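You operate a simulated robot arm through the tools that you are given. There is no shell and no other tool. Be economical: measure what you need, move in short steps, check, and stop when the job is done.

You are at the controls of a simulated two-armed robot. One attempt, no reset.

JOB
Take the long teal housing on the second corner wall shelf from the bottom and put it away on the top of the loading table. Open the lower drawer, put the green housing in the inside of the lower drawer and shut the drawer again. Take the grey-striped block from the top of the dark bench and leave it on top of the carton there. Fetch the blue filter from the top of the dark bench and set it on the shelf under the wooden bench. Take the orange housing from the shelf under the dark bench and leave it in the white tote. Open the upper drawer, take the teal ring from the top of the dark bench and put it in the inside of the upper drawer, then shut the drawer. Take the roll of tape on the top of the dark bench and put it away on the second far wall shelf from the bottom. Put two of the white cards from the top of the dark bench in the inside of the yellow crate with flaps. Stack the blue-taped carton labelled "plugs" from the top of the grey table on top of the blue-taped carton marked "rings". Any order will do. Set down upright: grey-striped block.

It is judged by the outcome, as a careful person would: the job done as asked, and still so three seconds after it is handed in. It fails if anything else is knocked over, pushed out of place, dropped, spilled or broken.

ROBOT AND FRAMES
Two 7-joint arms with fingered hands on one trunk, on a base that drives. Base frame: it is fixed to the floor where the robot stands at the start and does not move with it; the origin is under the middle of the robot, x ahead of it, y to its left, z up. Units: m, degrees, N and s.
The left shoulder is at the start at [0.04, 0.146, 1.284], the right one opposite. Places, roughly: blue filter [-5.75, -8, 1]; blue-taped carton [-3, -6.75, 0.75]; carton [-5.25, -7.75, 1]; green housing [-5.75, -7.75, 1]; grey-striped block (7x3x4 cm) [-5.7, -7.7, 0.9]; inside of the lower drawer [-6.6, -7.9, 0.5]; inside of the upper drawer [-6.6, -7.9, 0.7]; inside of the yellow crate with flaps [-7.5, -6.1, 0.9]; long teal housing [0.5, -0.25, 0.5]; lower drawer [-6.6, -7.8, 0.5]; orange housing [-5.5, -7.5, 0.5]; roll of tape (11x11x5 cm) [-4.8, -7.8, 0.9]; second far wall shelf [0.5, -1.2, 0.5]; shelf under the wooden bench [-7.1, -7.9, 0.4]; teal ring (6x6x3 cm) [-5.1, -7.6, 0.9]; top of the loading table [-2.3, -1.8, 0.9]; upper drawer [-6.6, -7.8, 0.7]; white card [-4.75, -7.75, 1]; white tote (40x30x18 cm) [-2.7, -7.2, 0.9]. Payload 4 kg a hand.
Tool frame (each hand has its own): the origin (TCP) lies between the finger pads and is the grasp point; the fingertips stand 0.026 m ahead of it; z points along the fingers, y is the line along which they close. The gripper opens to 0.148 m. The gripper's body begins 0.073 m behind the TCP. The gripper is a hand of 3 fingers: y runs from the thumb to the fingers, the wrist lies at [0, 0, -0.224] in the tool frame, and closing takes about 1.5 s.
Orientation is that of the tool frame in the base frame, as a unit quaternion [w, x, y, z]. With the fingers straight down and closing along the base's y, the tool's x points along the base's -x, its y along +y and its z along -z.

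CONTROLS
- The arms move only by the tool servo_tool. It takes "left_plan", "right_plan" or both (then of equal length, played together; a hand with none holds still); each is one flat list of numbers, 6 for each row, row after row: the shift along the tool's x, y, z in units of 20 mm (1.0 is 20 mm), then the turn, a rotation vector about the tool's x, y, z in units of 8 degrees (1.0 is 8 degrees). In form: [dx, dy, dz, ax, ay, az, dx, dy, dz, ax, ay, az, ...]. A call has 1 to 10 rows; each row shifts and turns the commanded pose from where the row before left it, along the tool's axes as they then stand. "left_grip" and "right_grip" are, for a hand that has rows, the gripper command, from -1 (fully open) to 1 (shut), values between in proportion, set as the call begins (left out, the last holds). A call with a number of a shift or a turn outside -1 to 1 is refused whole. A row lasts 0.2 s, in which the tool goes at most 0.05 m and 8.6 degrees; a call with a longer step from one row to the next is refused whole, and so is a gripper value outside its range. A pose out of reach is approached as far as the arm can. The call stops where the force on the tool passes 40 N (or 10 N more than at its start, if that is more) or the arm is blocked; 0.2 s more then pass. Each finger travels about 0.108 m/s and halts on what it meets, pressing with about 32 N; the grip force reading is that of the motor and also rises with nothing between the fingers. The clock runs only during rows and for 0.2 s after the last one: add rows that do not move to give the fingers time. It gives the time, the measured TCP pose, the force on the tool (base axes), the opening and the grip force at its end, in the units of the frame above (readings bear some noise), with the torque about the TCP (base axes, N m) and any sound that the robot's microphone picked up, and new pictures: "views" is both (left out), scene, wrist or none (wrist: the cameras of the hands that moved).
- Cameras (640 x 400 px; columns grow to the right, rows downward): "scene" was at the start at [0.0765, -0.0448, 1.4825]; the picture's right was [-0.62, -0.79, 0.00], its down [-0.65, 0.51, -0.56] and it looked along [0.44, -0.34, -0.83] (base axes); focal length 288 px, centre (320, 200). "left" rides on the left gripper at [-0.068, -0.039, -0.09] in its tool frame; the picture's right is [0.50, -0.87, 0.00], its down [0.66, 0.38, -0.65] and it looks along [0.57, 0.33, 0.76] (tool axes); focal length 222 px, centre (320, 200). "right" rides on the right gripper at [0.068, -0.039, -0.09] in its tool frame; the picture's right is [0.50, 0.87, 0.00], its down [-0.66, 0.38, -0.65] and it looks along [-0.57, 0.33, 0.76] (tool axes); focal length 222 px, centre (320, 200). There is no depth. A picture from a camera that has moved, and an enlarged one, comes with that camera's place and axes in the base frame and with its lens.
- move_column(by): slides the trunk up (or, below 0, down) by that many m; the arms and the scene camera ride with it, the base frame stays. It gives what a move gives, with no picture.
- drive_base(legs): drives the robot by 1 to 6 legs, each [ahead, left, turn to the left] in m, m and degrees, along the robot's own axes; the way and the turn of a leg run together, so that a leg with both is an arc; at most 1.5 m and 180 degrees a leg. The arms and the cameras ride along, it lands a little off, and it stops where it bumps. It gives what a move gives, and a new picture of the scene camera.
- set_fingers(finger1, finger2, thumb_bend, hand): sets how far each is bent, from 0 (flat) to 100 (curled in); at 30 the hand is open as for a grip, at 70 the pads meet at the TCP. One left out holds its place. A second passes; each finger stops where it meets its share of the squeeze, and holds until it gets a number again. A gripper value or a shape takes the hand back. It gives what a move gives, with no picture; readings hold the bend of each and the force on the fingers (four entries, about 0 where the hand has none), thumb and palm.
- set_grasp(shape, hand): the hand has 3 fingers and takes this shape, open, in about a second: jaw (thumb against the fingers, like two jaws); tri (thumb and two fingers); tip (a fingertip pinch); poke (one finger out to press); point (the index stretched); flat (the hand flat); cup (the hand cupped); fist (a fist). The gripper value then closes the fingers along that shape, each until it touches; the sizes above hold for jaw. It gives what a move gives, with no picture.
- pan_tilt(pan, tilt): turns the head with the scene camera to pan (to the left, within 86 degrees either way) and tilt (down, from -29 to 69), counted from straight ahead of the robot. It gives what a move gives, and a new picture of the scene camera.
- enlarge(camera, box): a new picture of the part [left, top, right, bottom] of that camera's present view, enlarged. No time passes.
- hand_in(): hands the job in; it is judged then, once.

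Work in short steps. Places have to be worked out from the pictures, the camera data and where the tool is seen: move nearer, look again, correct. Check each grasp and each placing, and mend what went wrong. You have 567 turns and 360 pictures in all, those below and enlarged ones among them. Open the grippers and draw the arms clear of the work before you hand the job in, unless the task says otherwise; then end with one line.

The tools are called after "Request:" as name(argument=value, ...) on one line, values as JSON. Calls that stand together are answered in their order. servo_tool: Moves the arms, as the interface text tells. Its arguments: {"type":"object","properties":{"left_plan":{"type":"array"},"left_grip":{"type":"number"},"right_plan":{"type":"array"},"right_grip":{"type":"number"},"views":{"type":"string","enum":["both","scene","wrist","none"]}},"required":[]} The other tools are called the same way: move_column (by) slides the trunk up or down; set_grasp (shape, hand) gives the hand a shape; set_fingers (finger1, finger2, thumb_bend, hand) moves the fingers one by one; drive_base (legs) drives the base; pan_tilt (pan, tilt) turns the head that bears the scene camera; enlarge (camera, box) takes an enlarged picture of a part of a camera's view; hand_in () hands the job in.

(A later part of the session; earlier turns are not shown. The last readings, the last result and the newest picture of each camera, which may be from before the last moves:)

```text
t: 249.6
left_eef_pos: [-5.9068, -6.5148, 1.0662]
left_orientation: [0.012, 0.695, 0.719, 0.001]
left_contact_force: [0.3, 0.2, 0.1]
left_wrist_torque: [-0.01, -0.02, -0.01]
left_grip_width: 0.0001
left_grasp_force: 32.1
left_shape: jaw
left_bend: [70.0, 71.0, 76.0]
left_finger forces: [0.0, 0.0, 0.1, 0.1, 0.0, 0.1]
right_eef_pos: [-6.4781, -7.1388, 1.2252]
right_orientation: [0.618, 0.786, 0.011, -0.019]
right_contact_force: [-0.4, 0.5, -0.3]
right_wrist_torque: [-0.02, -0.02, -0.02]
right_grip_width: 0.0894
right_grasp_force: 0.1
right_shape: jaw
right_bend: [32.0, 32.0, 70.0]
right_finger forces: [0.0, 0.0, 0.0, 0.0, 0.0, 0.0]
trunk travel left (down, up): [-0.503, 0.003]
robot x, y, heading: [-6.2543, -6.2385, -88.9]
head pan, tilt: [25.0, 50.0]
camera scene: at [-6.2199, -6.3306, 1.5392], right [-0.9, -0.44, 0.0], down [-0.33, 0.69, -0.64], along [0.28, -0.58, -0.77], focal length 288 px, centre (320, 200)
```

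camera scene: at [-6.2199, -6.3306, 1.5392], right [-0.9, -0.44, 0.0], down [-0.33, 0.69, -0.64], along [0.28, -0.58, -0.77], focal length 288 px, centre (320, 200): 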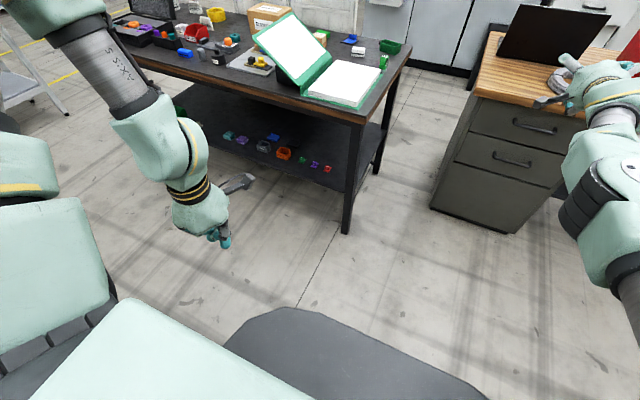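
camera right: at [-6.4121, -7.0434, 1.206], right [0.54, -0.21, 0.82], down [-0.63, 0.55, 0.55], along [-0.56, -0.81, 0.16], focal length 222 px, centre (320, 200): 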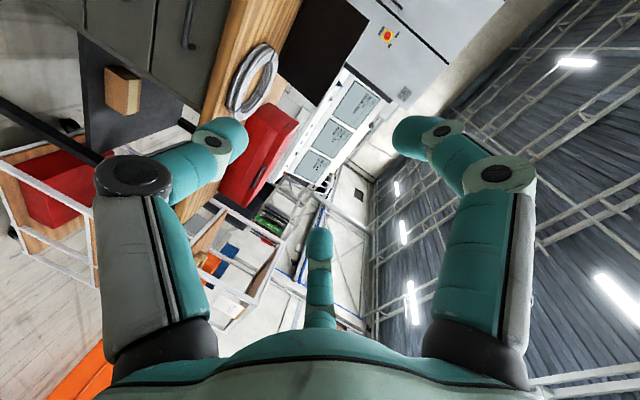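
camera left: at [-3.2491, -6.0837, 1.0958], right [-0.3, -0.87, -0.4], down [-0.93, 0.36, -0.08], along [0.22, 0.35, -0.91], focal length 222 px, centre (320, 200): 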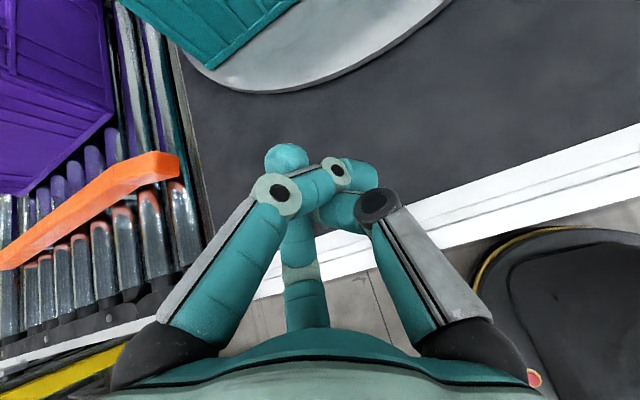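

Handles estimated at (−6.598, −7.715) with z≈0.769 (upper) and 0.573 (lower); face y≈−7.745. I lower the trunk and approach to 10 cm from the upper handle.

Request:
move_column(by=-0.4)

Request:
move_column(by=-0.057)

Request:
drive_base(legs=[[0.36, -0.12, -1]])

Request:
pan_tilt(pan=0, tilt=30)

Request:
enlarge(camera="right", box=[0, 0, 640, 400])

```text
t: 253.4
left_eef_pos: [-5.9072, -6.5151, 0.6653]
left_orientation: [0.013, 0.696, 0.718, 0.001]
left_contact_force: [-0.2, 0.3, 0.2]
left_wrist_torque: [-0.01, -0.01, -0.05]
left_grip_width: 0.0
left_grasp_force: 31.5
left_shape: jaw
left_bend: [70.0, 71.0, 76.0]
left_finger forces: [0.0, 0.0, 0.0, 0.0, 0.0, 0.0]
right_eef_pos: [-6.479, -7.1391, 0.8266]
right_orientation: [0.618, 0.786, 0.011, -0.019]
right_contact_force: [-0.1, -0.5, 0.6]
right_wrist_torque: [-0.03, 0.01, 0.02]
right_grip_width: 0.0893
right_grasp_force: 0.0
right_shape: jaw
right_bend: [32.0, 32.0, 70.0]
right_finger forces: [0.0, 0.0, 0.0, 0.1, 0.1, 0.0]
trunk travel left (down, up): [-0.103, 0.403]
robot x, y, heading: [-6.2545, -6.2436, -89.1]
head pan, tilt: [25.0, 50.0]
```

```text
t: 254.4
left_eef_pos: [-5.9061, -6.5142, 0.6086]
left_orientation: [0.011, 0.696, 0.718, 0.002]
left_contact_force: [-0.5, 0.0, 0.4]
left_wrist_torque: [-0.01, 0.02, -0.01]
left_grip_width: 0.0
left_grasp_force: 32.6
left_shape: jaw
left_bend: [70.0, 71.0, 76.0]
left_finger forces: [0.1, 0.0, 0.0, 0.0, 0.1, 0.0]
right_eef_pos: [-6.4788, -7.1383, 0.7681]
right_orientation: [0.617, 0.786, 0.011, -0.019]
right_contact_force: [-1.1, -0.1, 0.1]
right_wrist_torque: [0.01, -0.01, 0.03]
right_grip_width: 0.0893
right_grasp_force: 0.1
right_shape: jaw
right_bend: [32.0, 32.0, 70.0]
right_finger forces: [0.1, 0.1, 0.0, 0.0, 0.0, 0.0]
trunk travel left (down, up): [-0.046, 0.46]
robot x, y, heading: [-6.2562, -6.2399, -89.4]
head pan, tilt: [25.0, 50.0]
```

```text
t: 256.9
left_eef_pos: [-6.0237, -6.8843, 0.6072]
left_orientation: [0.013, 0.7, 0.714, 0.002]
left_contact_force: [0.0, -0.5, 0.5]
left_wrist_torque: [-0.02, -0.01, 0.0]
left_grip_width: 0.0
left_grasp_force: 31.8
left_shape: jaw
left_bend: [70.0, 71.0, 76.0]
left_finger forces: [0.0, 0.0, 0.0, 0.0, 0.1, 0.0]
right_eef_pos: [-6.6039, -7.5036, 0.769]
right_orientation: [0.617, 0.786, 0.006, -0.023]
right_contact_force: [-0.8, 0.7, -0.2]
right_wrist_torque: [-0.04, 0.01, -0.01]
right_grip_width: 0.0891
right_grasp_force: 0.0
right_shape: jaw
right_bend: [32.0, 32.0, 70.0]
right_finger forces: [0.0, 0.0, 0.1, 0.1, 0.1, 0.1]
trunk travel left (down, up): [-0.046, 0.46]
robot x, y, heading: [-6.3644, -6.6073, -89.5]
head pan, tilt: [25.0, 50.0]
camera scene: at [-6.3355, -6.6979, 1.0817], right [-0.9, -0.43, 0.0], down [-0.33, 0.69, -0.64], along [0.28, -0.58, -0.77], focal length 288 px, centre (320, 200)
```

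scene: 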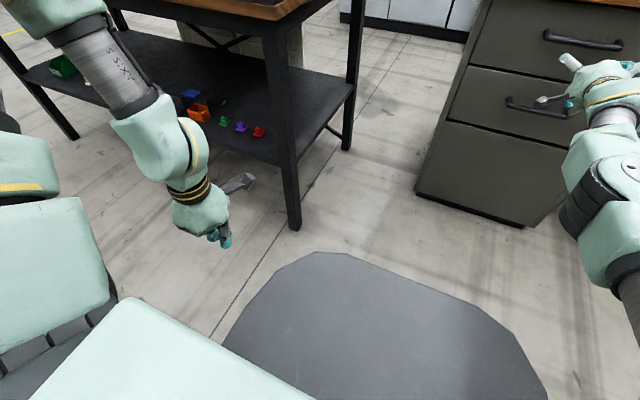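

```text
t: 257.7
left_eef_pos: [-6.024, -6.8846, 0.6079]
left_orientation: [0.012, 0.7, 0.714, 0.0]
left_contact_force: [-0.1, -0.4, 1.2]
left_wrist_torque: [-0.01, 0.01, 0.0]
left_grip_width: 0.0
left_grasp_force: 31.5
left_shape: jaw
left_bend: [70.0, 71.0, 76.0]
left_finger forces: [0.0, 0.0, 0.0, 0.1, 0.1, 0.0]
right_eef_pos: [-6.6031, -7.5022, 0.7694]
right_orientation: [0.617, 0.787, 0.007, -0.022]
right_contact_force: [0.0, 0.3, -0.2]
right_wrist_torque: [0.0, 0.01, -0.01]
right_grip_width: 0.0895
right_grasp_force: 0.1
right_shape: jaw
right_bend: [32.0, 32.0, 70.0]
right_finger forces: [0.0, 0.0, 0.1, 0.0, 0.0, 0.0]
trunk travel left (down, up): [-0.046, 0.46]
robot x, y, heading: [-6.3689, -6.6063, -89.5]
head pan, tilt: [0.0, 30.0]
camera scene: at [-6.3677, -6.7181, 1.1112], right [-1.0, -0.01, 0.0], down [0.0, 0.5, -0.87], along [0.01, -0.87, -0.5], focal length 288 px, centre (320, 200)
```

scene: 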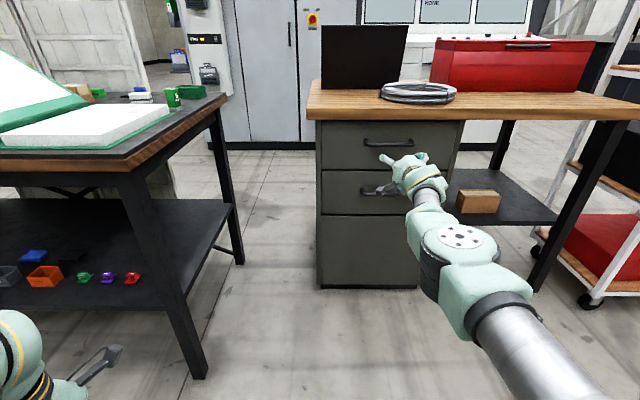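

```text
1.00 times, centred on (320, 200) of right (not enlarged: the box is as wide or as high as the picture)
camera zoom: at [-6.5349, -7.4077, 0.7484], right [0.53, -0.21, 0.82], down [-0.62, 0.56, 0.55], along [-0.57, -0.8, 0.16], focal length 222 px, centre (320, 200)
```

zoom: 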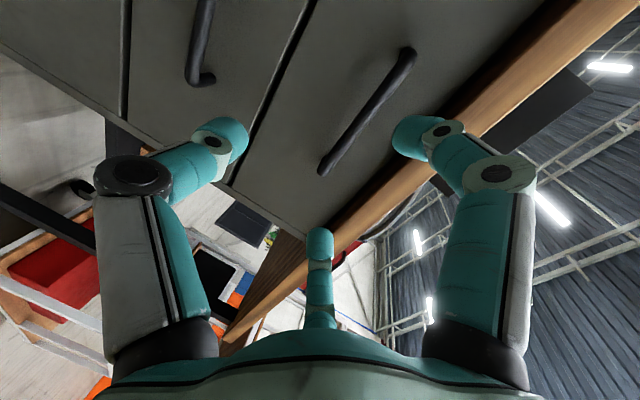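

The handle is at z≈0.78, x≈−6.61. I raise 1 cm and advance so it lies between thumb and fingers.

Request:
move_column(by=0.012)

Request:
drive_base(legs=[[0.175, 0, 0]])

Request:
enlarge(camera="right", box=[0, 0, 640, 400])

```text
t: 258.3
left_eef_pos: [-6.0235, -6.8846, 0.62]
left_orientation: [0.012, 0.7, 0.714, 0.002]
left_contact_force: [0.2, -0.1, -0.4]
left_wrist_torque: [0.0, -0.01, -0.04]
left_grip_width: 0.0001
left_grasp_force: 32.0
left_shape: jaw
left_bend: [70.0, 71.0, 76.0]
left_finger forces: [0.0, 0.0, 0.0, 0.0, 0.1, 0.1]
right_eef_pos: [-6.6032, -7.5029, 0.7805]
right_orientation: [0.618, 0.786, 0.007, -0.022]
right_contact_force: [0.3, -1.1, 0.2]
right_wrist_torque: [0.01, -0.02, 0.01]
right_grip_width: 0.0892
right_grasp_force: 0.1
right_shape: jaw
right_bend: [32.0, 32.0, 70.0]
right_finger forces: [0.1, 0.0, 0.0, 0.1, 0.1, 0.0]
trunk travel left (down, up): [-0.058, 0.448]
robot x, y, heading: [-6.3716, -6.6049, -89.8]
head pan, tilt: [0.0, 30.0]
```

```text
t: 259.8
left_eef_pos: [-6.0202, -7.0565, 0.6195]
left_orientation: [0.012, 0.696, 0.718, 0.001]
left_contact_force: [-0.1, -1.0, 0.2]
left_wrist_torque: [0.02, 0.02, 0.02]
left_grip_width: 0.0001
left_grasp_force: 31.8
left_shape: jaw
left_bend: [70.0, 71.0, 76.0]
left_finger forces: [0.0, 0.1, 0.0, 0.0, 0.0, 0.1]
right_eef_pos: [-6.5927, -7.6799, 0.7823]
right_orientation: [0.618, 0.786, 0.011, -0.019]
right_contact_force: [-0.1, 3.1, 0.8]
right_wrist_torque: [-0.08, -0.01, 0.14]
right_grip_width: 0.0888
right_grasp_force: 0.0
right_shape: jaw
right_bend: [31.0, 32.0, 70.0]
right_finger forces: [2.7, 0.1, 0.0, 0.0, 0.0, 0.0]
trunk travel left (down, up): [-0.058, 0.448]
robot x, y, heading: [-6.3683, -6.7781, -88.9]
head pan, tilt: [0.0, 30.0]
camera scene: at [-6.365, -6.893, 1.1233], right [-1.0, -0.01, 0.0], down [-0.01, 0.5, -0.87], along [0.01, -0.87, -0.5], focal length 288 px, centre (320, 200)
```

scene: 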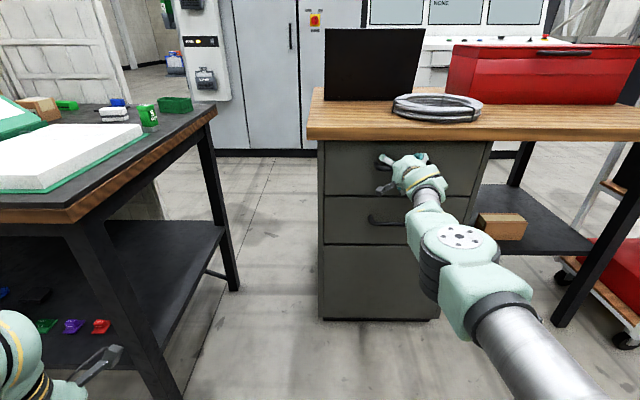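

```text
1.00 times, centred on (320, 200) of right (not enlarged: the box is as wide or as high as the picture)
camera zoom: at [-6.5261, -7.5843, 0.761], right [0.53, -0.21, 0.82], down [-0.63, 0.55, 0.55], along [-0.57, -0.81, 0.16], focal length 222 px, centre (320, 200)
```

zoom: 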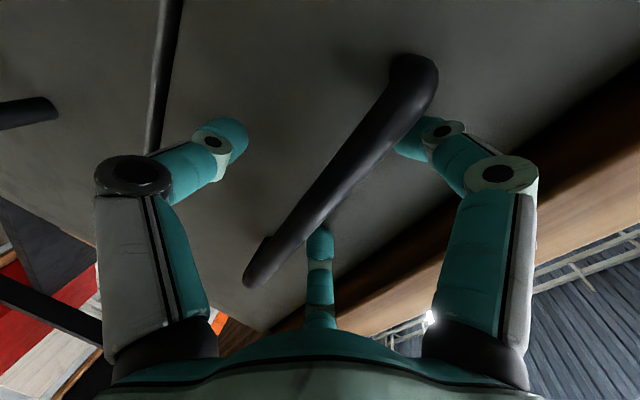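

The bar is between thumb and fingers. I close on it.

Request:
servo_tool(right_plan=[0, 0, 0, 0, 0, 0, 0, 0, 0, 0, 0, 0, 0, 0, 0, 0, 0, 0, 0, 0, 0, 0, 0, 0, 0, 0, 0, 0, 0, 0, 0, 0, 0, 0, 0, 0], right_grip=1, views="wrist")

```text
t: 261.2
left_eef_pos: [-6.0196, -7.0572, 0.6191]
left_orientation: [0.012, 0.696, 0.718, 0.002]
left_contact_force: [-0.6, -0.4, 0.4]
left_wrist_torque: [-0.02, -0.01, 0.03]
left_grip_width: 0.0
left_grasp_force: 31.9
left_shape: jaw
left_bend: [70.0, 71.0, 76.0]
left_finger forces: [0.1, 0.1, 0.1, 0.0, 0.0, 0.0]
right_eef_pos: [-6.5933, -7.6822, 0.777]
right_orientation: [0.616, 0.787, 0.011, -0.019]
right_contact_force: [-0.2, -1.3, -8.2]
right_wrist_torque: [-0.02, -0.26, -0.11]
right_grip_width: 0.0
right_grasp_force: 32.2
right_shape: jaw
right_bend: [82.0, 70.0, 63.0]
right_finger forces: [5.8, 0.3, 0.0, 0.1, 13.0, 0.0]
trunk travel left (down, up): [-0.058, 0.448]
robot x, y, heading: [-6.3667, -6.7827, -89.3]
head pan, tilt: [0.0, 30.0]
camera right: at [-6.5265, -7.5854, 0.7584], right [0.53, -0.21, 0.82], down [-0.63, 0.55, 0.55], along [-0.57, -0.81, 0.16], focal length 222 px, centre (320, 200)
```

right: 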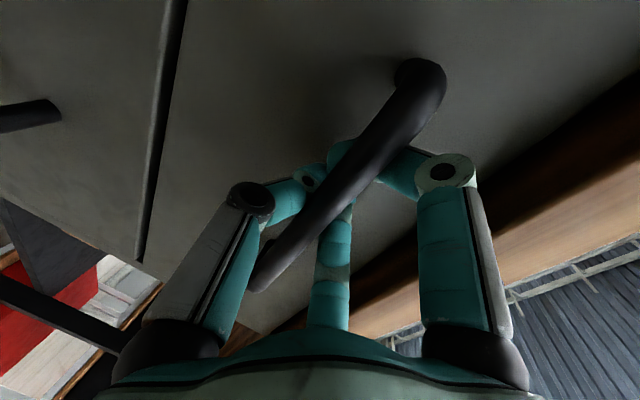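

The digits have closed behind the bar as a hook — ideal for pulling. I drive back 30 cm.

Request:
drive_base(legs=[[-0.28, 0, 0]])

```text
t: 263.2
left_eef_pos: [-6.0232, -6.7733, 0.62]
left_orientation: [0.012, 0.695, 0.719, 0.002]
left_contact_force: [0.5, -0.3, -0.3]
left_wrist_torque: [-0.01, 0.01, 0.02]
left_grip_width: 0.0
left_grasp_force: 31.9
left_shape: jaw
left_bend: [70.0, 71.0, 76.0]
left_finger forces: [0.0, 0.1, 0.0, 0.1, 0.0, 0.1]
right_eef_pos: [-6.5943, -7.399, 0.7789]
right_orientation: [0.617, 0.787, 0.012, -0.018]
right_contact_force: [0.9, -1.7, -11.7]
right_wrist_torque: [-0.05, -0.33, -0.11]
right_grip_width: 0.0
right_grasp_force: 32.3
right_shape: jaw
right_bend: [83.0, 70.0, 61.0]
right_finger forces: [8.7, 0.1, 0.1, 0.0, 17.2, 0.0]
trunk travel left (down, up): [-0.058, 0.448]
robot x, y, heading: [-6.3744, -6.4982, -88.9]
head pan, tilt: [0.0, 30.0]
camera scene: at [-6.3697, -6.6124, 1.123], right [-1.0, -0.02, 0.0], down [-0.01, 0.5, -0.86], along [0.02, -0.86, -0.5], focal length 288 px, centre (320, 200)
```

scene: 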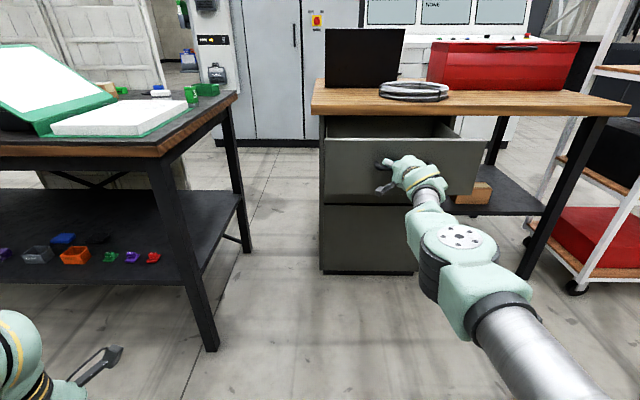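

Drawer open 28 cm. I release and back off.

Request:
servo_tool(right_plan=[0, 0, 0, 0, 0, 0, 0, 0, 0, 0, 0, 0, 0, 0, 0, 0, 0, 0, 0, 0, 0, 0, 0, 0, 0, 0, 0, 0, 0, 0], right_grip=-0.2, views="wrist")

```text
t: 264.4
left_eef_pos: [-6.0234, -6.7726, 0.6201]
left_orientation: [0.013, 0.695, 0.719, 0.001]
left_contact_force: [0.1, 0.3, 1.0]
left_wrist_torque: [-0.03, -0.06, 0.01]
left_grip_width: 0.0
left_grasp_force: 31.8
left_shape: jaw
left_bend: [70.0, 71.0, 76.0]
left_finger forces: [0.0, 0.0, 0.1, 0.0, 0.1, 0.0]
right_eef_pos: [-6.5927, -7.3978, 0.7809]
right_orientation: [0.618, 0.786, 0.012, -0.017]
right_contact_force: [-0.6, 2.6, 0.8]
right_wrist_torque: [-0.01, -0.02, 0.08]
right_grip_width: 0.0886
right_grasp_force: 0.0
right_shape: jaw
right_bend: [32.0, 32.0, 70.0]
right_finger forces: [1.2, 0.0, 0.0, 0.0, 0.0, 0.0]
trunk travel left (down, up): [-0.058, 0.448]
robot x, y, heading: [-6.3722, -6.4973, -89.1]
head pan, tilt: [0.0, 30.0]
camera right: at [-6.5269, -7.3022, 0.7606], right [0.54, -0.21, 0.82], down [-0.63, 0.55, 0.55], along [-0.56, -0.81, 0.16], focal length 222 px, centre (320, 200)
```

right: 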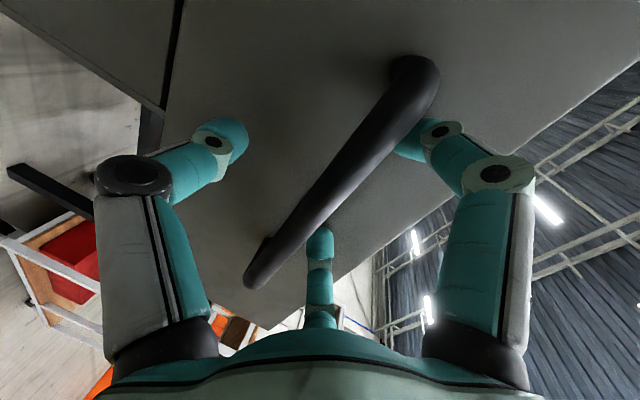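

I back off, raise the trunk, and return the hand to vertical.

Request:
drive_base(legs=[[-0.15, 0, 0]])

Request:
move_column(by=0.4)

Request:
servo_tool(right_plan=[0, -0.95, -0.04, 0.625, 0, 0, 0, -0.95, -0.04, 0.625, 0, 0, 0, -0.95, -0.04, 0.625, 0, 0, 0, -0.95, -0.04, 0.625, 0, 0, 0, -0.95, -0.04, 0.625, 0, 0, 0, -0.95, -0.04, 0.625, 0, 0, 0, -0.95, -0.04, 0.625, 0, 0, 0, -0.95, -0.04, 0.625, 0, 0, 0, -0.95, -0.04, 0.625, 0, 0, 0, -0.95, -0.04, 0.625, 0, 0], right_grip=-1, views="none")

Request:
servo_tool(right_plan=[0, -0.95, -0.04, 0.625, 0, 0, 0, -0.95, -0.04, 0.625, 0, 0, 0, -0.95, -0.04, 0.625, 0, 0, 0, -0.95, -0.04, 0.625, 0, 0, 0, -0.95, -0.04, 0.625, 0, 0], views="none")

Request:
move_column(by=0.045)

```text
t: 265.8
left_eef_pos: [-6.0248, -6.6188, 0.6209]
left_orientation: [0.012, 0.694, 0.72, 0.001]
left_contact_force: [0.4, 1.0, 0.1]
left_wrist_torque: [-0.06, 0.0, 0.03]
left_grip_width: 0.0
left_grasp_force: 31.6
left_shape: jaw
left_bend: [70.0, 71.0, 76.0]
left_finger forces: [0.0, 0.1, 0.0, 0.0, 0.1, 0.0]
right_eef_pos: [-6.5942, -7.2461, 0.7828]
right_orientation: [0.619, 0.785, 0.013, -0.017]
right_contact_force: [-1.1, 0.6, 0.5]
right_wrist_torque: [0.04, -0.01, 0.02]
right_grip_width: 0.0883
right_grasp_force: 0.1
right_shape: jaw
right_bend: [32.0, 32.0, 70.0]
right_finger forces: [0.0, 0.1, 0.0, 0.0, 0.0, 0.0]
trunk travel left (down, up): [-0.058, 0.448]
robot x, y, heading: [-6.3738, -6.3484, -88.8]
head pan, tilt: [0.0, 30.0]
camera scene: at [-6.372, -6.4575, 1.1234], right [-1.0, -0.02, 0.0], down [-0.01, 0.5, -0.87], along [0.02, -0.87, -0.5], focal length 288 px, centre (320, 200)
```

scene: 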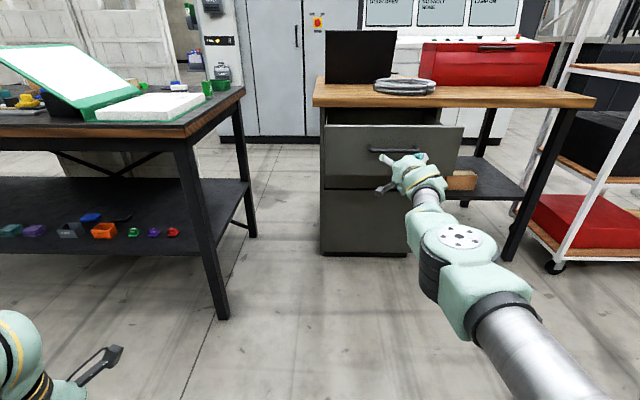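

```text
t: 269.6
left_eef_pos: [-6.0255, -6.6199, 1.0214]
left_orientation: [0.012, 0.694, 0.72, 0.001]
left_contact_force: [-0.5, -0.1, 0.2]
left_wrist_torque: [-0.02, -0.01, 0.0]
left_grip_width: 0.0
left_grasp_force: 31.9
left_shape: jaw
left_bend: [70.0, 71.0, 76.0]
left_finger forces: [0.0, 0.1, 0.1, 0.1, 0.0, 0.0]
right_eef_pos: [-6.5944, -7.2473, 1.1821]
right_orientation: [0.617, 0.786, 0.014, -0.017]
right_contact_force: [-0.3, -0.4, 0.3]
right_wrist_torque: [0.0, -0.01, 0.02]
right_grip_width: 0.0886
right_grasp_force: 0.1
right_shape: jaw
right_bend: [32.0, 32.0, 70.0]
right_finger forces: [0.0, 0.0, 0.0, 0.0, 0.0, 0.0]
trunk travel left (down, up): [-0.458, 0.048]
robot x, y, heading: [-6.3715, -6.3478, -88.9]
head pan, tilt: [0.0, 30.0]
```

```text
t: 271.8
left_eef_pos: [-6.0266, -6.6202, 1.0216]
left_orientation: [0.011, 0.694, 0.72, 0.001]
left_contact_force: [0.6, 0.2, 0.1]
left_wrist_torque: [-0.01, -0.05, -0.02]
left_grip_width: 0.0001
left_grasp_force: 32.4
left_shape: jaw
left_bend: [70.0, 71.0, 76.0]
left_finger forces: [0.0, 0.1, 0.1, 0.0, 0.0, 0.0]
right_eef_pos: [-6.6002, -7.1329, 1.0389]
right_orientation: [0.227, 0.974, 0.005, -0.021]
right_contact_force: [-0.2, -0.5, -0.1]
right_wrist_torque: [0.0, 0.02, -0.02]
right_grip_width: 0.1477
right_grasp_force: 0.0
right_shape: jaw
right_bend: [30.0, 30.0, 30.0]
right_finger forces: [0.0, 0.0, 0.1, 0.1, 0.1, 0.0]
trunk travel left (down, up): [-0.458, 0.048]
robot x, y, heading: [-6.3704, -6.3457, -88.9]
head pan, tilt: [0.0, 30.0]
```

```text
t: 273.0
left_eef_pos: [-6.0257, -6.6198, 1.0215]
left_orientation: [0.012, 0.695, 0.719, 0.001]
left_contact_force: [-0.6, -0.8, 0.7]
left_wrist_torque: [0.03, 0.0, 0.01]
left_grip_width: 0.0
left_grasp_force: 32.1
left_shape: jaw
left_bend: [70.0, 71.0, 76.0]
left_finger forces: [0.0, 0.2, 0.0, 0.0, 0.1, 0.0]
right_eef_pos: [-6.6018, -7.041, 1.0155]
right_orientation: [0.01, 1.0, 0.001, -0.021]
right_contact_force: [-0.3, -0.6, 0.5]
right_wrist_torque: [-0.02, 0.01, -0.01]
right_grip_width: 0.1482
right_grasp_force: 0.1
right_shape: jaw
right_bend: [30.0, 30.0, 30.0]
right_finger forces: [0.0, 0.0, 0.0, 0.1, 0.1, 0.1]
trunk travel left (down, up): [-0.458, 0.048]
robot x, y, heading: [-6.3801, -6.3476, -88.8]
head pan, tilt: [0.0, 30.0]
```

```text
t: 273.9
left_eef_pos: [-6.0247, -6.6198, 1.0649]
left_orientation: [0.013, 0.694, 0.72, 0.001]
left_contact_force: [0.2, 0.2, -0.9]
left_wrist_torque: [0.03, -0.02, 0.04]
left_grip_width: 0.0
left_grasp_force: 31.8
left_shape: jaw
left_bend: [70.0, 71.0, 76.0]
left_finger forces: [0.0, 0.0, 0.1, 0.0, 0.0, 0.0]
right_eef_pos: [-6.601, -7.0411, 1.0605]
right_orientation: [0.011, 1.0, 0.0, -0.022]
right_contact_force: [0.1, 0.4, 0.3]
right_wrist_torque: [0.03, -0.02, -0.01]
right_grip_width: 0.1479
right_grasp_force: 0.1
right_shape: jaw
right_bend: [30.0, 30.0, 30.0]
right_finger forces: [0.1, 0.1, 0.0, 0.0, 0.1, 0.0]
trunk travel left (down, up): [-0.503, 0.003]
robot x, y, heading: [-6.3728, -6.346, -88.8]
head pan, tilt: [0.0, 30.0]
```

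Now I sidestep east to the ring's x and then look down with the wrist camera.

Request:
drive_base(legs=[[0, 1.48, -1.2], [0.3, 0, 0]])

Request:
enlarge(camera="right", box=[0, 0, 640, 400])

```text
t: 282.9
left_eef_pos: [-4.5843, -6.9767, 1.0664]
left_orientation: [0.013, 0.72, 0.694, 0.0]
left_contact_force: [-0.2, -0.1, -0.5]
left_wrist_torque: [-0.02, -0.01, -0.01]
left_grip_width: 0.0
left_grasp_force: 31.8
left_shape: jaw
left_bend: [70.0, 71.0, 76.0]
left_finger forces: [0.1, 0.0, 0.0, 0.1, 0.1, 0.0]
right_eef_pos: [-5.19, -7.3529, 1.0622]
right_orientation: [0.012, 0.999, -0.036, -0.022]
right_contact_force: [-0.2, 0.5, -0.7]
right_wrist_torque: [-0.02, 0.03, 0.02]
right_grip_width: 0.1482
right_grasp_force: 0.1
right_shape: jaw
right_bend: [30.0, 30.0, 30.0]
right_finger forces: [0.1, 0.0, 0.0, 0.0, 0.0, 0.1]
trunk travel left (down, up): [-0.503, 0.003]
robot x, y, heading: [-4.9129, -6.6841, -93.0]
head pan, tilt: [0.0, 30.0]
camera scene: at [-4.9185, -6.7891, 1.5689], right [-1.0, 0.05, 0.0], down [0.03, 0.5, -0.87], along [-0.04, -0.87, -0.5], focal length 288 px, centre (320, 200)
```

scene: 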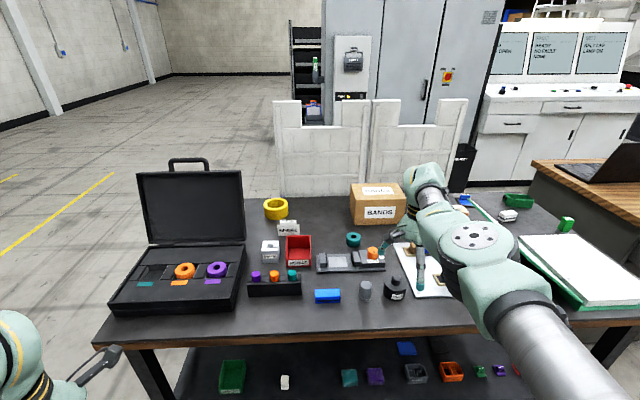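

```text
1.00 times, centred on (320, 200) of right (not enlarged: the box is as wide or as high as the picture)
camera zoom: at [-5.1163, -7.3183, 1.1466], right [0.44, -0.9, 0.0], down [-0.65, -0.32, 0.69], along [-0.62, -0.3, -0.72], focal length 222 px, centre (320, 200)
```

zoom: 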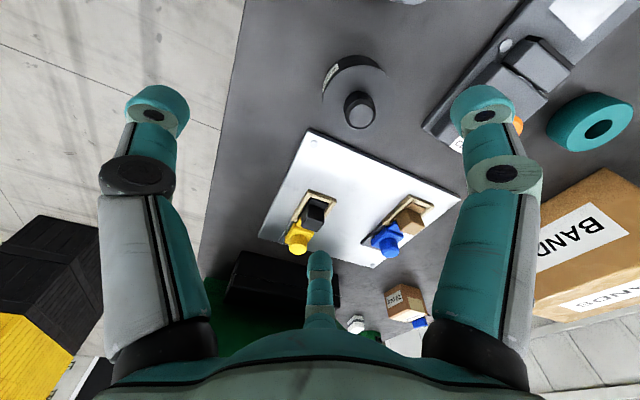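

Ring centre is (−5.084, −7.615) by both cameras. To avoid the tool tray I rotate the hand 60° about its axis, and raise the left hand.

Request:
servo_tool(left_plan=[0, 0, -1, 0, 0, 0, 0, 0, -1, 0, 0, 0, 0, 0, -1, 0, 0, 0, 0, 0, -1, 0, 0, 0, 0, 0, -1, 0, 0, 0, 0, 0, -1, 0, 0, 0, 0, 0, -1, 0, 0, 0, 0, 0, -1, 0, 0, 0], right_plan=[0, 0, 0, 0, 0, 0.94, 0, 0, 0, 0, 0, 0.94, 0, 0, 0, 0, 0, 0.94, 0, 0, 0, 0, 0, 0.94, 0, 0, 0, 0, 0, 0.94, 0, 0, 0, 0, 0, 0.94, 0, 0, 0, 0, 0, 0.94, 0, 0, 0, 0, 0, 0.94], right_grip=-0.3, views="none")

Request:
drive_base(legs=[[0.22, 0.077, 3]])

Request:
enlarge(camera="right", box=[0, 0, 640, 400])

```text
t: 284.7
left_eef_pos: [-4.585, -6.978, 1.0674]
left_orientation: [0.012, 0.72, 0.694, 0.001]
left_contact_force: [1.1, -0.4, -0.4]
left_wrist_torque: [0.0, -0.02, 0.04]
left_grip_width: 0.0001
left_grasp_force: 32.5
left_shape: jaw
left_bend: [70.0, 71.0, 76.0]
left_finger forces: [0.0, 0.0, 0.1, 0.1, 0.0, 0.1]
left hand out of reach, approached as far as the arm can: row 1, 2, 3, 4, 5, 6, 7, 8
right_eef_pos: [-5.1896, -7.3262, 1.0602]
right_orientation: [0.02, 0.863, -0.504, -0.013]
right_contact_force: [-0.9, -0.3, -0.6]
right_wrist_torque: [-0.05, 0.01, 0.02]
right_grip_width: 0.0964
right_grasp_force: 0.1
right_shape: jaw
right_bend: [30.0, 30.0, 70.0]
right_finger forces: [0.0, 0.0, 0.1, 0.0, 0.0, 0.0]
right hand out of reach, approached as far as the arm can: row 6, 7, 8
trunk travel left (down, up): [-0.503, 0.003]
robot x, y, heading: [-4.912, -6.6802, -93.1]
head pan, tilt: [0.0, 30.0]
```

```text
t: 286.5
left_eef_pos: [-4.5002, -7.1821, 1.0669]
left_orientation: [0.014, 0.701, 0.713, 0.0]
left_contact_force: [0.3, 0.2, 0.1]
left_wrist_torque: [-0.04, 0.01, 0.02]
left_grip_width: 0.0002
left_grasp_force: 31.7
left_shape: jaw
left_bend: [70.0, 71.0, 76.0]
left_finger forces: [0.0, 0.0, 0.1, 0.1, 0.1, 0.0]
right_eef_pos: [-5.087, -7.5604, 1.0622]
right_orientation: [0.023, 0.876, -0.481, -0.012]
right_contact_force: [-0.3, -0.2, -0.1]
right_wrist_torque: [-0.02, -0.02, 0.01]
right_grip_width: 0.0962
right_grasp_force: 0.1
right_shape: jaw
right_bend: [30.0, 30.0, 70.0]
right_finger forces: [0.0, 0.0, 0.1, 0.0, 0.0, 0.0]
trunk travel left (down, up): [-0.503, 0.003]
robot x, y, heading: [-4.845, -6.9054, -90.0]
head pan, tilt: [0.0, 30.0]
camera scene: at [-4.8446, -7.0123, 1.569], right [-1.0, 0.0, 0.0], down [0.0, 0.5, -0.87], along [0.0, -0.87, -0.5], focal length 288 px, centre (320, 200)
```

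scene: 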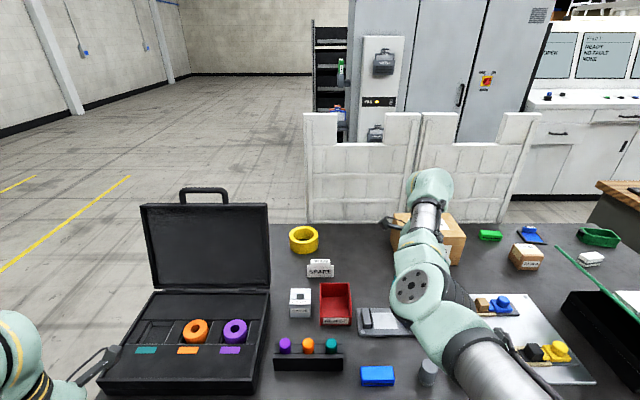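

```text
1.00 times, centred on (320, 200) of right (not enlarged: the box is as wide or as high as the picture)
camera zoom: at [-5.0146, -7.5956, 1.1497], right [-0.46, -0.89, 0.04], down [-0.64, 0.37, 0.67], along [-0.61, 0.28, -0.74], focal length 222 px, centre (320, 200)
```

zoom: 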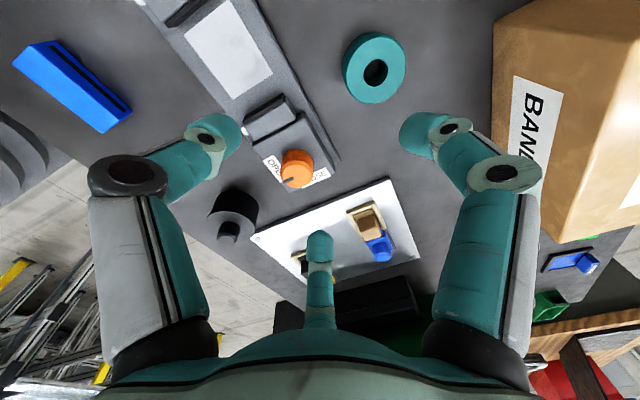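

Ring confirmed at (−5.084, −7.62). I tilt the hand 15° forward to gain the last 6 cm instead of crowding the bench, and pull the left hand back.

Request:
servo_tool(left_plan=[1, 0, 0, 0, 0, 0, 1, 0, 0, 0, 0, 0, 1, 0, 0, 0, 0, 0, 1, 0, 0, 0, 0, 0], right_plan=[0.81, 0.52, -0.06, -0.333, 0.527, 0, 0.81, 0.52, -0.06, -0.333, 0.527, 0, 0.81, 0.52, -0.06, -0.333, 0.527, 0, 0, 0, 0, 0, 0, 0], views="none")

Request:
move_column(by=-0.08)

Request:
enlarge(camera="right", box=[0, 0, 640, 400])

```text
t: 287.5
left_eef_pos: [-4.4668, -7.1588, 1.0474]
left_orientation: [0.011, 0.701, 0.713, 0.002]
left_contact_force: [0.3, 0.5, -0.2]
left_wrist_torque: [0.02, -0.04, -0.04]
left_grip_width: 0.0
left_grasp_force: 32.0
left_shape: jaw
left_bend: [70.0, 71.0, 76.0]
left_finger forces: [0.0, 0.0, 0.1, 0.1, 0.0, 0.0]
left hand out of reach, approached as far as the arm can: row 1, 2, 3, 4
right_eef_pos: [-5.0776, -7.5829, 1.0581]
right_orientation: [0.116, 0.871, -0.475, 0.04]
right_contact_force: [0.1, 0.5, 0.7]
right_wrist_torque: [-0.01, 0.02, 0.02]
right_grip_width: 0.0968
right_grasp_force: 0.1
right_shape: jaw
right_bend: [30.0, 30.0, 70.0]
right_finger forces: [0.0, 0.0, 0.1, 0.0, 0.0, 0.0]
right hand out of reach, approached as far as the arm can: row 1, 2, 3
trunk travel left (down, up): [-0.503, 0.003]
robot x, y, heading: [-4.8415, -6.9066, -90.0]
head pan, tilt: [0.0, 30.0]
```

```text
t: 288.6
left_eef_pos: [-4.4674, -7.1597, 0.9685]
left_orientation: [0.01, 0.701, 0.713, 0.002]
left_contact_force: [0.2, -0.2, -0.4]
left_wrist_torque: [0.01, -0.05, 0.01]
left_grip_width: 0.0
left_grasp_force: 32.2
left_shape: jaw
left_bend: [70.0, 71.0, 76.0]
left_finger forces: [0.0, 0.1, 0.0, 0.0, 0.0, 0.1]
right_eef_pos: [-5.0775, -7.5828, 0.9792]
right_orientation: [0.115, 0.872, -0.474, 0.039]
right_contact_force: [-0.3, 0.2, -0.2]
right_wrist_torque: [0.0, 0.02, -0.02]
right_grip_width: 0.0967
right_grasp_force: 0.1
right_shape: jaw
right_bend: [30.0, 30.0, 70.0]
right_finger forces: [0.0, 0.1, 0.0, 0.0, 0.1, 0.0]
trunk travel left (down, up): [-0.423, 0.083]
robot x, y, heading: [-4.8458, -6.9083, -89.9]
head pan, tilt: [0.0, 30.0]
```

```text
1.00 times, centred on (320, 200) of right (not enlarged: the box is as wide or as high as the picture)
camera zoom: at [-5.0049, -7.5965, 1.0715], right [-0.45, -0.86, 0.23], down [-0.65, 0.5, 0.58], along [-0.61, 0.11, -0.78], focal length 222 px, centre (320, 200)
```

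zoom: 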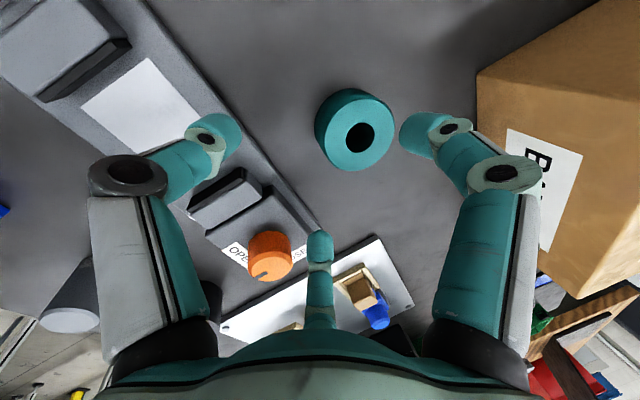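

Ring at (−5.079, −7.622). I move 3 cm forward and lower 4.5 cm.

Request:
drive_base(legs=[[0.03, 0, 0]])

Request:
move_column(by=-0.04)

Request:
enlarge(camera="right", box=[0, 0, 640, 400])

```text
t: 289.5
left_eef_pos: [-4.4686, -7.1829, 0.9689]
left_orientation: [0.013, 0.701, 0.713, 0.0]
left_contact_force: [-0.2, 1.3, 0.3]
left_wrist_torque: [-0.03, 0.01, 0.01]
left_grip_width: 0.0001
left_grasp_force: 32.6
left_shape: jaw
left_bend: [70.0, 71.0, 76.0]
left_finger forces: [0.0, 0.0, 0.0, 0.1, 0.0, 0.1]
right_eef_pos: [-5.0777, -7.6073, 0.983]
right_orientation: [0.118, 0.871, -0.475, 0.041]
right_contact_force: [0.7, 0.3, 0.1]
right_wrist_torque: [-0.02, 0.01, 0.03]
right_grip_width: 0.0962
right_grasp_force: 0.0
right_shape: jaw
right_bend: [30.0, 30.0, 70.0]
right_finger forces: [0.1, 0.1, 0.0, 0.0, 0.0, 0.0]
trunk travel left (down, up): [-0.423, 0.083]
robot x, y, heading: [-4.8429, -6.9366, -89.9]
head pan, tilt: [0.0, 30.0]
camera scene: at [-4.8433, -7.0371, 1.4899], right [-1.0, 0.0, 0.0], down [0.0, 0.49, -0.87], along [0.0, -0.87, -0.49], focal length 288 px, centre (320, 200)
```

scene: 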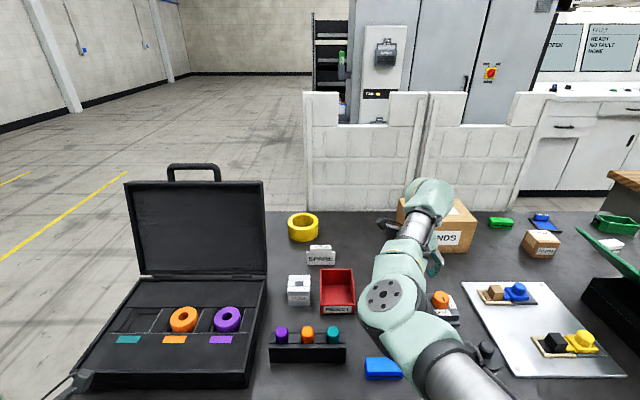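

```text
t: 290.3
left_eef_pos: [-4.4675, -7.189, 0.9261]
left_orientation: [0.011, 0.7, 0.714, 0.002]
left_contact_force: [-0.2, 0.3, 0.0]
left_wrist_torque: [0.01, -0.01, -0.02]
left_grip_width: 0.0
left_grasp_force: 31.7
left_shape: jaw
left_bend: [70.0, 71.0, 76.0]
left_finger forces: [0.1, 0.1, 0.0, 0.1, 0.1, 0.1]
right_eef_pos: [-5.0772, -7.6139, 0.9386]
right_orientation: [0.116, 0.872, -0.474, 0.039]
right_contact_force: [-0.6, 0.8, -0.2]
right_wrist_torque: [0.01, 0.0, 0.01]
right_grip_width: 0.0967
right_grasp_force: 0.0
right_shape: jaw
right_bend: [30.0, 30.0, 70.0]
right_finger forces: [0.0, 0.1, 0.0, 0.0, 0.0, 0.0]
trunk travel left (down, up): [-0.383, 0.123]
robot x, y, heading: [-4.8435, -6.9348, -90.0]
head pan, tilt: [0.0, 30.0]
```

```text
1.00 times, centred on (320, 200) of right (not enlarged: the box is as wide or as high as the picture)
camera zoom: at [-5.0048, -7.6271, 1.0303], right [-0.45, -0.86, 0.23], down [-0.65, 0.5, 0.58], along [-0.61, 0.11, -0.78], focal length 222 px, centre (320, 200)
```

zoom: 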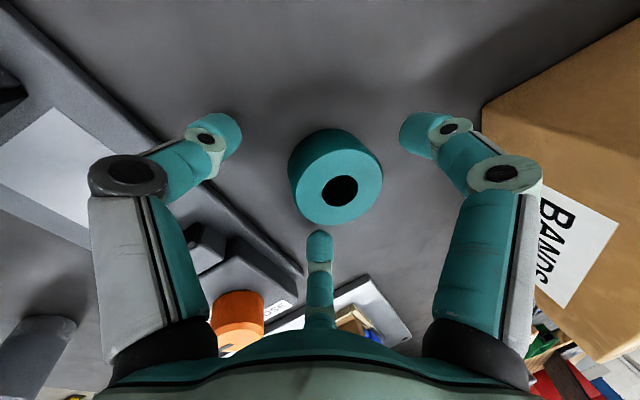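

The ring is centred among the digits. Lower 12 mm and close.

Request:
move_column(by=-0.012)

Request:
servo_tool(right_plan=[0, 0, 0, 0, 0, 0, 0, 0, 0, 0, 0, 0, 0, 0, 0, 0, 0, 0, 0, 0, 0, 0, 0, 0, 0, 0, 0, 0, 0, 0, 0, 0, 0, 0, 0, 0], right_grip=1, views="wrist")

```text
t: 290.9
left_eef_pos: [-4.4664, -7.1847, 0.9155]
left_orientation: [0.011, 0.701, 0.713, 0.0]
left_contact_force: [0.2, -0.7, -0.4]
left_wrist_torque: [0.04, 0.02, 0.02]
left_grip_width: 0.0
left_grasp_force: 31.7
left_shape: jaw
left_bend: [70.0, 71.0, 76.0]
left_finger forces: [0.0, 0.0, 0.0, 0.0, 0.0, 0.0]
right_eef_pos: [-5.0756, -7.6116, 0.9353]
right_orientation: [0.122, 0.87, -0.475, 0.042]
right_contact_force: [1.6, 3.9, 35.5]
right_wrist_torque: [1.1, -1.68, 0.09]
right_grip_width: 0.0936
right_grasp_force: 0.0
right_shape: jaw
right_bend: [30.0, 30.0, 72.0]
right_finger forces: [0.0, 0.0, 0.1, 0.0, 35.5, 0.0]
trunk travel left (down, up): [-0.371, 0.135]
robot x, y, heading: [-4.845, -6.9335, -90.0]
head pan, tilt: [0.0, 30.0]
```

```text
t: 292.3
left_eef_pos: [-4.4677, -7.1856, 0.9157]
left_orientation: [0.011, 0.701, 0.713, 0.0]
left_contact_force: [0.1, 0.0, 1.1]
left_wrist_torque: [0.03, -0.02, 0.0]
left_grip_width: 0.0
left_grasp_force: 31.6
left_shape: jaw
left_bend: [70.0, 71.0, 76.0]
left_finger forces: [0.0, 0.1, 0.1, 0.0, 0.1, 0.0]
right_eef_pos: [-5.0778, -7.6107, 0.9306]
right_orientation: [0.119, 0.871, -0.475, 0.041]
right_contact_force: [-3.0, 4.2, 22.2]
right_wrist_torque: [0.11, 0.25, -0.01]
right_grip_width: 0.0522
right_grasp_force: 31.9
right_shape: jaw
right_bend: [78.0, 78.0, 73.0]
right_finger forces: [33.8, 35.7, 0.0, 0.1, 22.4, 0.1]
trunk travel left (down, up): [-0.371, 0.135]
robot x, y, heading: [-4.8435, -6.9343, -90.0]
head pan, tilt: [0.0, 30.0]
camera right: at [-5.005, -7.6235, 1.0223], right [-0.45, -0.86, 0.24], down [-0.65, 0.5, 0.58], along [-0.61, 0.11, -0.78], focal length 222 px, centre (320, 200)
```

right: 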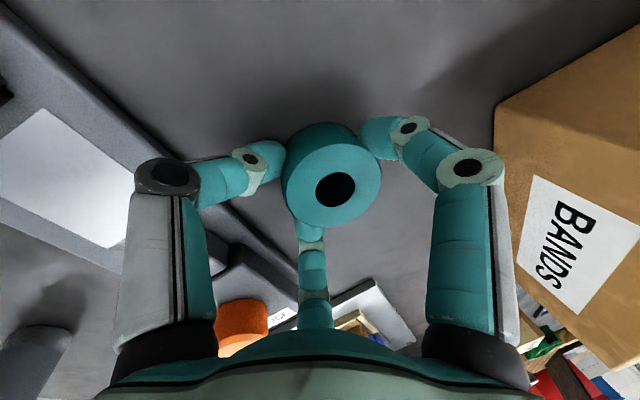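

Gripped. Lift with the trunk and check.

Request:
move_column(by=0.13)

Request:
enlarge(camera="right", box=[0, 0, 640, 400])

```text
t: 293.9
left_eef_pos: [-4.4679, -7.1878, 1.0463]
left_orientation: [0.011, 0.701, 0.713, 0.002]
left_contact_force: [0.5, -0.4, 0.5]
left_wrist_torque: [0.01, -0.02, 0.02]
left_grip_width: 0.0
left_grasp_force: 31.6
left_shape: jaw
left_bend: [70.0, 71.0, 76.0]
left_finger forces: [0.1, 0.0, 0.1, 0.0, 0.0, 0.0]
right_eef_pos: [-5.0764, -7.6133, 1.0576]
right_orientation: [0.116, 0.872, -0.475, 0.039]
right_contact_force: [0.2, 0.0, -2.2]
right_wrist_torque: [0.0, -0.04, -0.01]
right_grip_width: 0.0495
right_grasp_force: 32.1
right_shape: jaw
right_bend: [77.0, 77.0, 73.0]
right_finger forces: [33.1, 31.0, 0.0, 0.0, 21.1, 0.0]
trunk travel left (down, up): [-0.501, 0.005]
robot x, y, heading: [-4.8385, -6.9352, -90.3]
head pan, tilt: [0.0, 30.0]
```

```text
1.00 times, centred on (320, 200) of right (not enlarged: the box is as wide or as high as the picture)
camera zoom: at [-5.0049, -7.6266, 1.1492], right [-0.45, -0.86, 0.23], down [-0.65, 0.5, 0.58], along [-0.61, 0.11, -0.78], focal length 222 px, centre (320, 200)
```

zoom: 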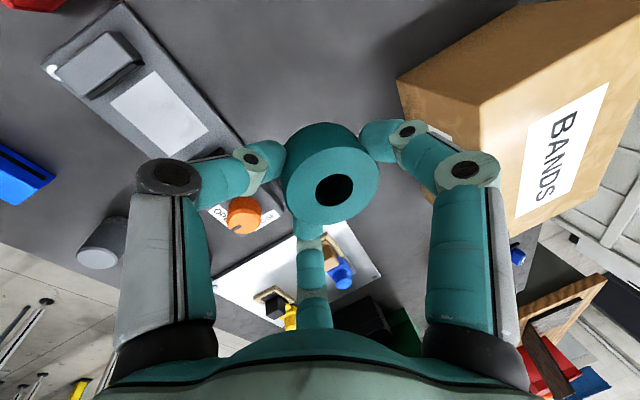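

Ring held. I back off, sidestep to the open drawer, and look.

Request:
drive_base(legs=[[-0.4, 0, 0.3], [0, -1.524, 0], [0.4, 0, 0]])

Request:
enlarge(camera="right", box=[0, 0, 640, 400])

```text
refused: -1.524 is not a number from -1.5 to 1.5
```

```text
1.00 times, centred on (320, 200) of right (not enlarged: the box is as wide or as high as the picture)
camera zoom: at [-5.0049, -7.6266, 1.1492], right [-0.45, -0.86, 0.23], down [-0.65, 0.5, 0.58], along [-0.61, 0.11, -0.78], focal length 222 px, centre (320, 200)
```

zoom: 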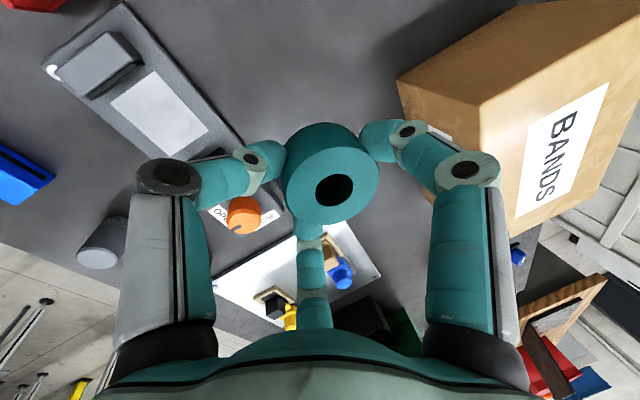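

A leg is limited to 1.5 m; I split it.

Request:
drive_base(legs=[[-0.4, 0, 0.3], [0, -0.76, 0], [0, -0.764, 0], [0.39, 0, 0]])

Request:
pan_tilt(pan=-10, tilt=45)

Request:
enlarge(camera="right", box=[0, 0, 640, 400])

```text
t: 305.8
left_eef_pos: [-5.9761, -7.153, 1.0464]
left_orientation: [0.011, 0.708, 0.706, 0.001]
left_contact_force: [0.2, -0.4, -0.5]
left_wrist_torque: [-0.02, -0.01, 0.03]
left_grip_width: 0.0001
left_grasp_force: 31.7
left_shape: jaw
left_bend: [70.0, 71.0, 76.0]
left_finger forces: [0.0, 0.1, 0.0, 0.0, 0.0, 0.0]
right_eef_pos: [-6.5924, -7.5658, 1.0581]
right_orientation: [0.118, 0.867, -0.482, 0.039]
right_contact_force: [-0.7, 0.2, -1.6]
right_wrist_torque: [0.01, 0.0, -0.01]
right_grip_width: 0.0497
right_grasp_force: 31.5
right_shape: jaw
right_bend: [77.0, 77.0, 73.0]
right_finger forces: [33.1, 31.1, 0.1, 0.1, 21.1, 0.0]
trunk travel left (down, up): [-0.501, 0.005]
robot x, y, heading: [-6.3459, -6.891, -91.1]
head pan, tilt: [0.0, 30.0]
camera scene: at [-6.3482, -7.0027, 1.567], right [-1.0, 0.02, 0.0], down [0.01, 0.5, -0.87], along [-0.02, -0.87, -0.5], focal length 288 px, centre (320, 200)
```

scene: 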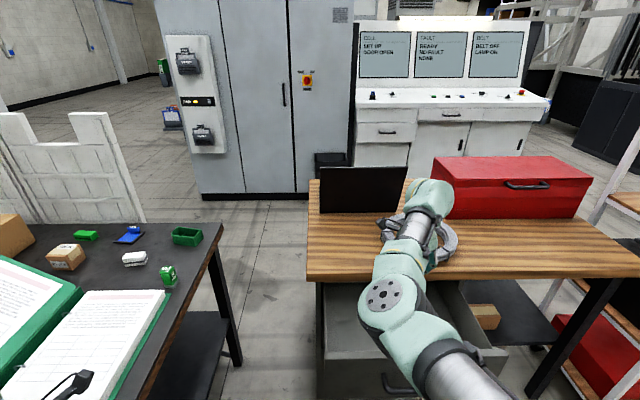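

```text
t: 306.6
left_eef_pos: [-5.9765, -7.1551, 1.0459]
left_orientation: [0.01, 0.707, 0.707, 0.002]
left_contact_force: [0.4, -0.3, 1.0]
left_wrist_torque: [0.01, 0.03, 0.03]
left_grip_width: 0.0001
left_grasp_force: 31.8
left_shape: jaw
left_bend: [70.0, 71.0, 76.0]
left_finger forces: [0.0, 0.0, 0.0, 0.1, 0.0, 0.1]
right_eef_pos: [-6.5919, -7.5672, 1.0562]
right_orientation: [0.117, 0.867, -0.483, 0.039]
right_contact_force: [0.1, -0.4, -1.9]
right_wrist_torque: [0.03, 0.0, -0.01]
right_grip_width: 0.0495
right_grasp_force: 32.4
right_shape: jaw
right_bend: [77.0, 77.0, 73.0]
right_finger forces: [33.1, 31.1, 0.0, 0.0, 21.0, 0.0]
trunk travel left (down, up): [-0.501, 0.005]
robot x, y, heading: [-6.3517, -6.892, -91.0]
head pan, tilt: [-10.0, 45.0]
camera scene: at [-6.3621, -6.9953, 1.5441], right [-0.98, 0.19, 0.0], down [0.13, 0.69, -0.71], along [-0.13, -0.69, -0.71], focal length 288 px, centre (320, 200)
```

scene: 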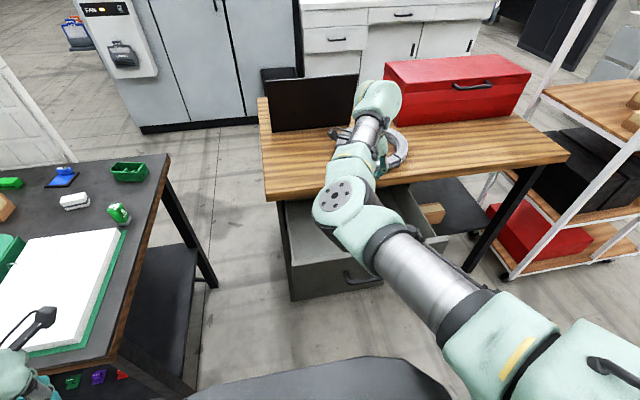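

```text
1.00 times, centred on (320, 200) of right (not enlarged: the box is as wide or as high as the picture)
camera zoom: at [-6.5202, -7.5831, 1.1487], right [-0.47, -0.85, 0.23], down [-0.64, 0.51, 0.58], along [-0.61, 0.12, -0.78], focal length 222 px, centre (320, 200)
```

zoom: 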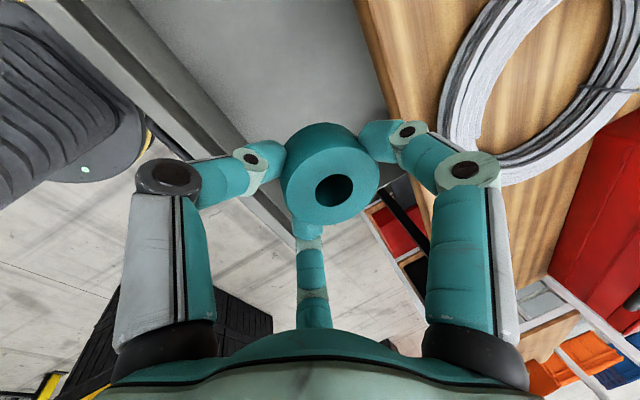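

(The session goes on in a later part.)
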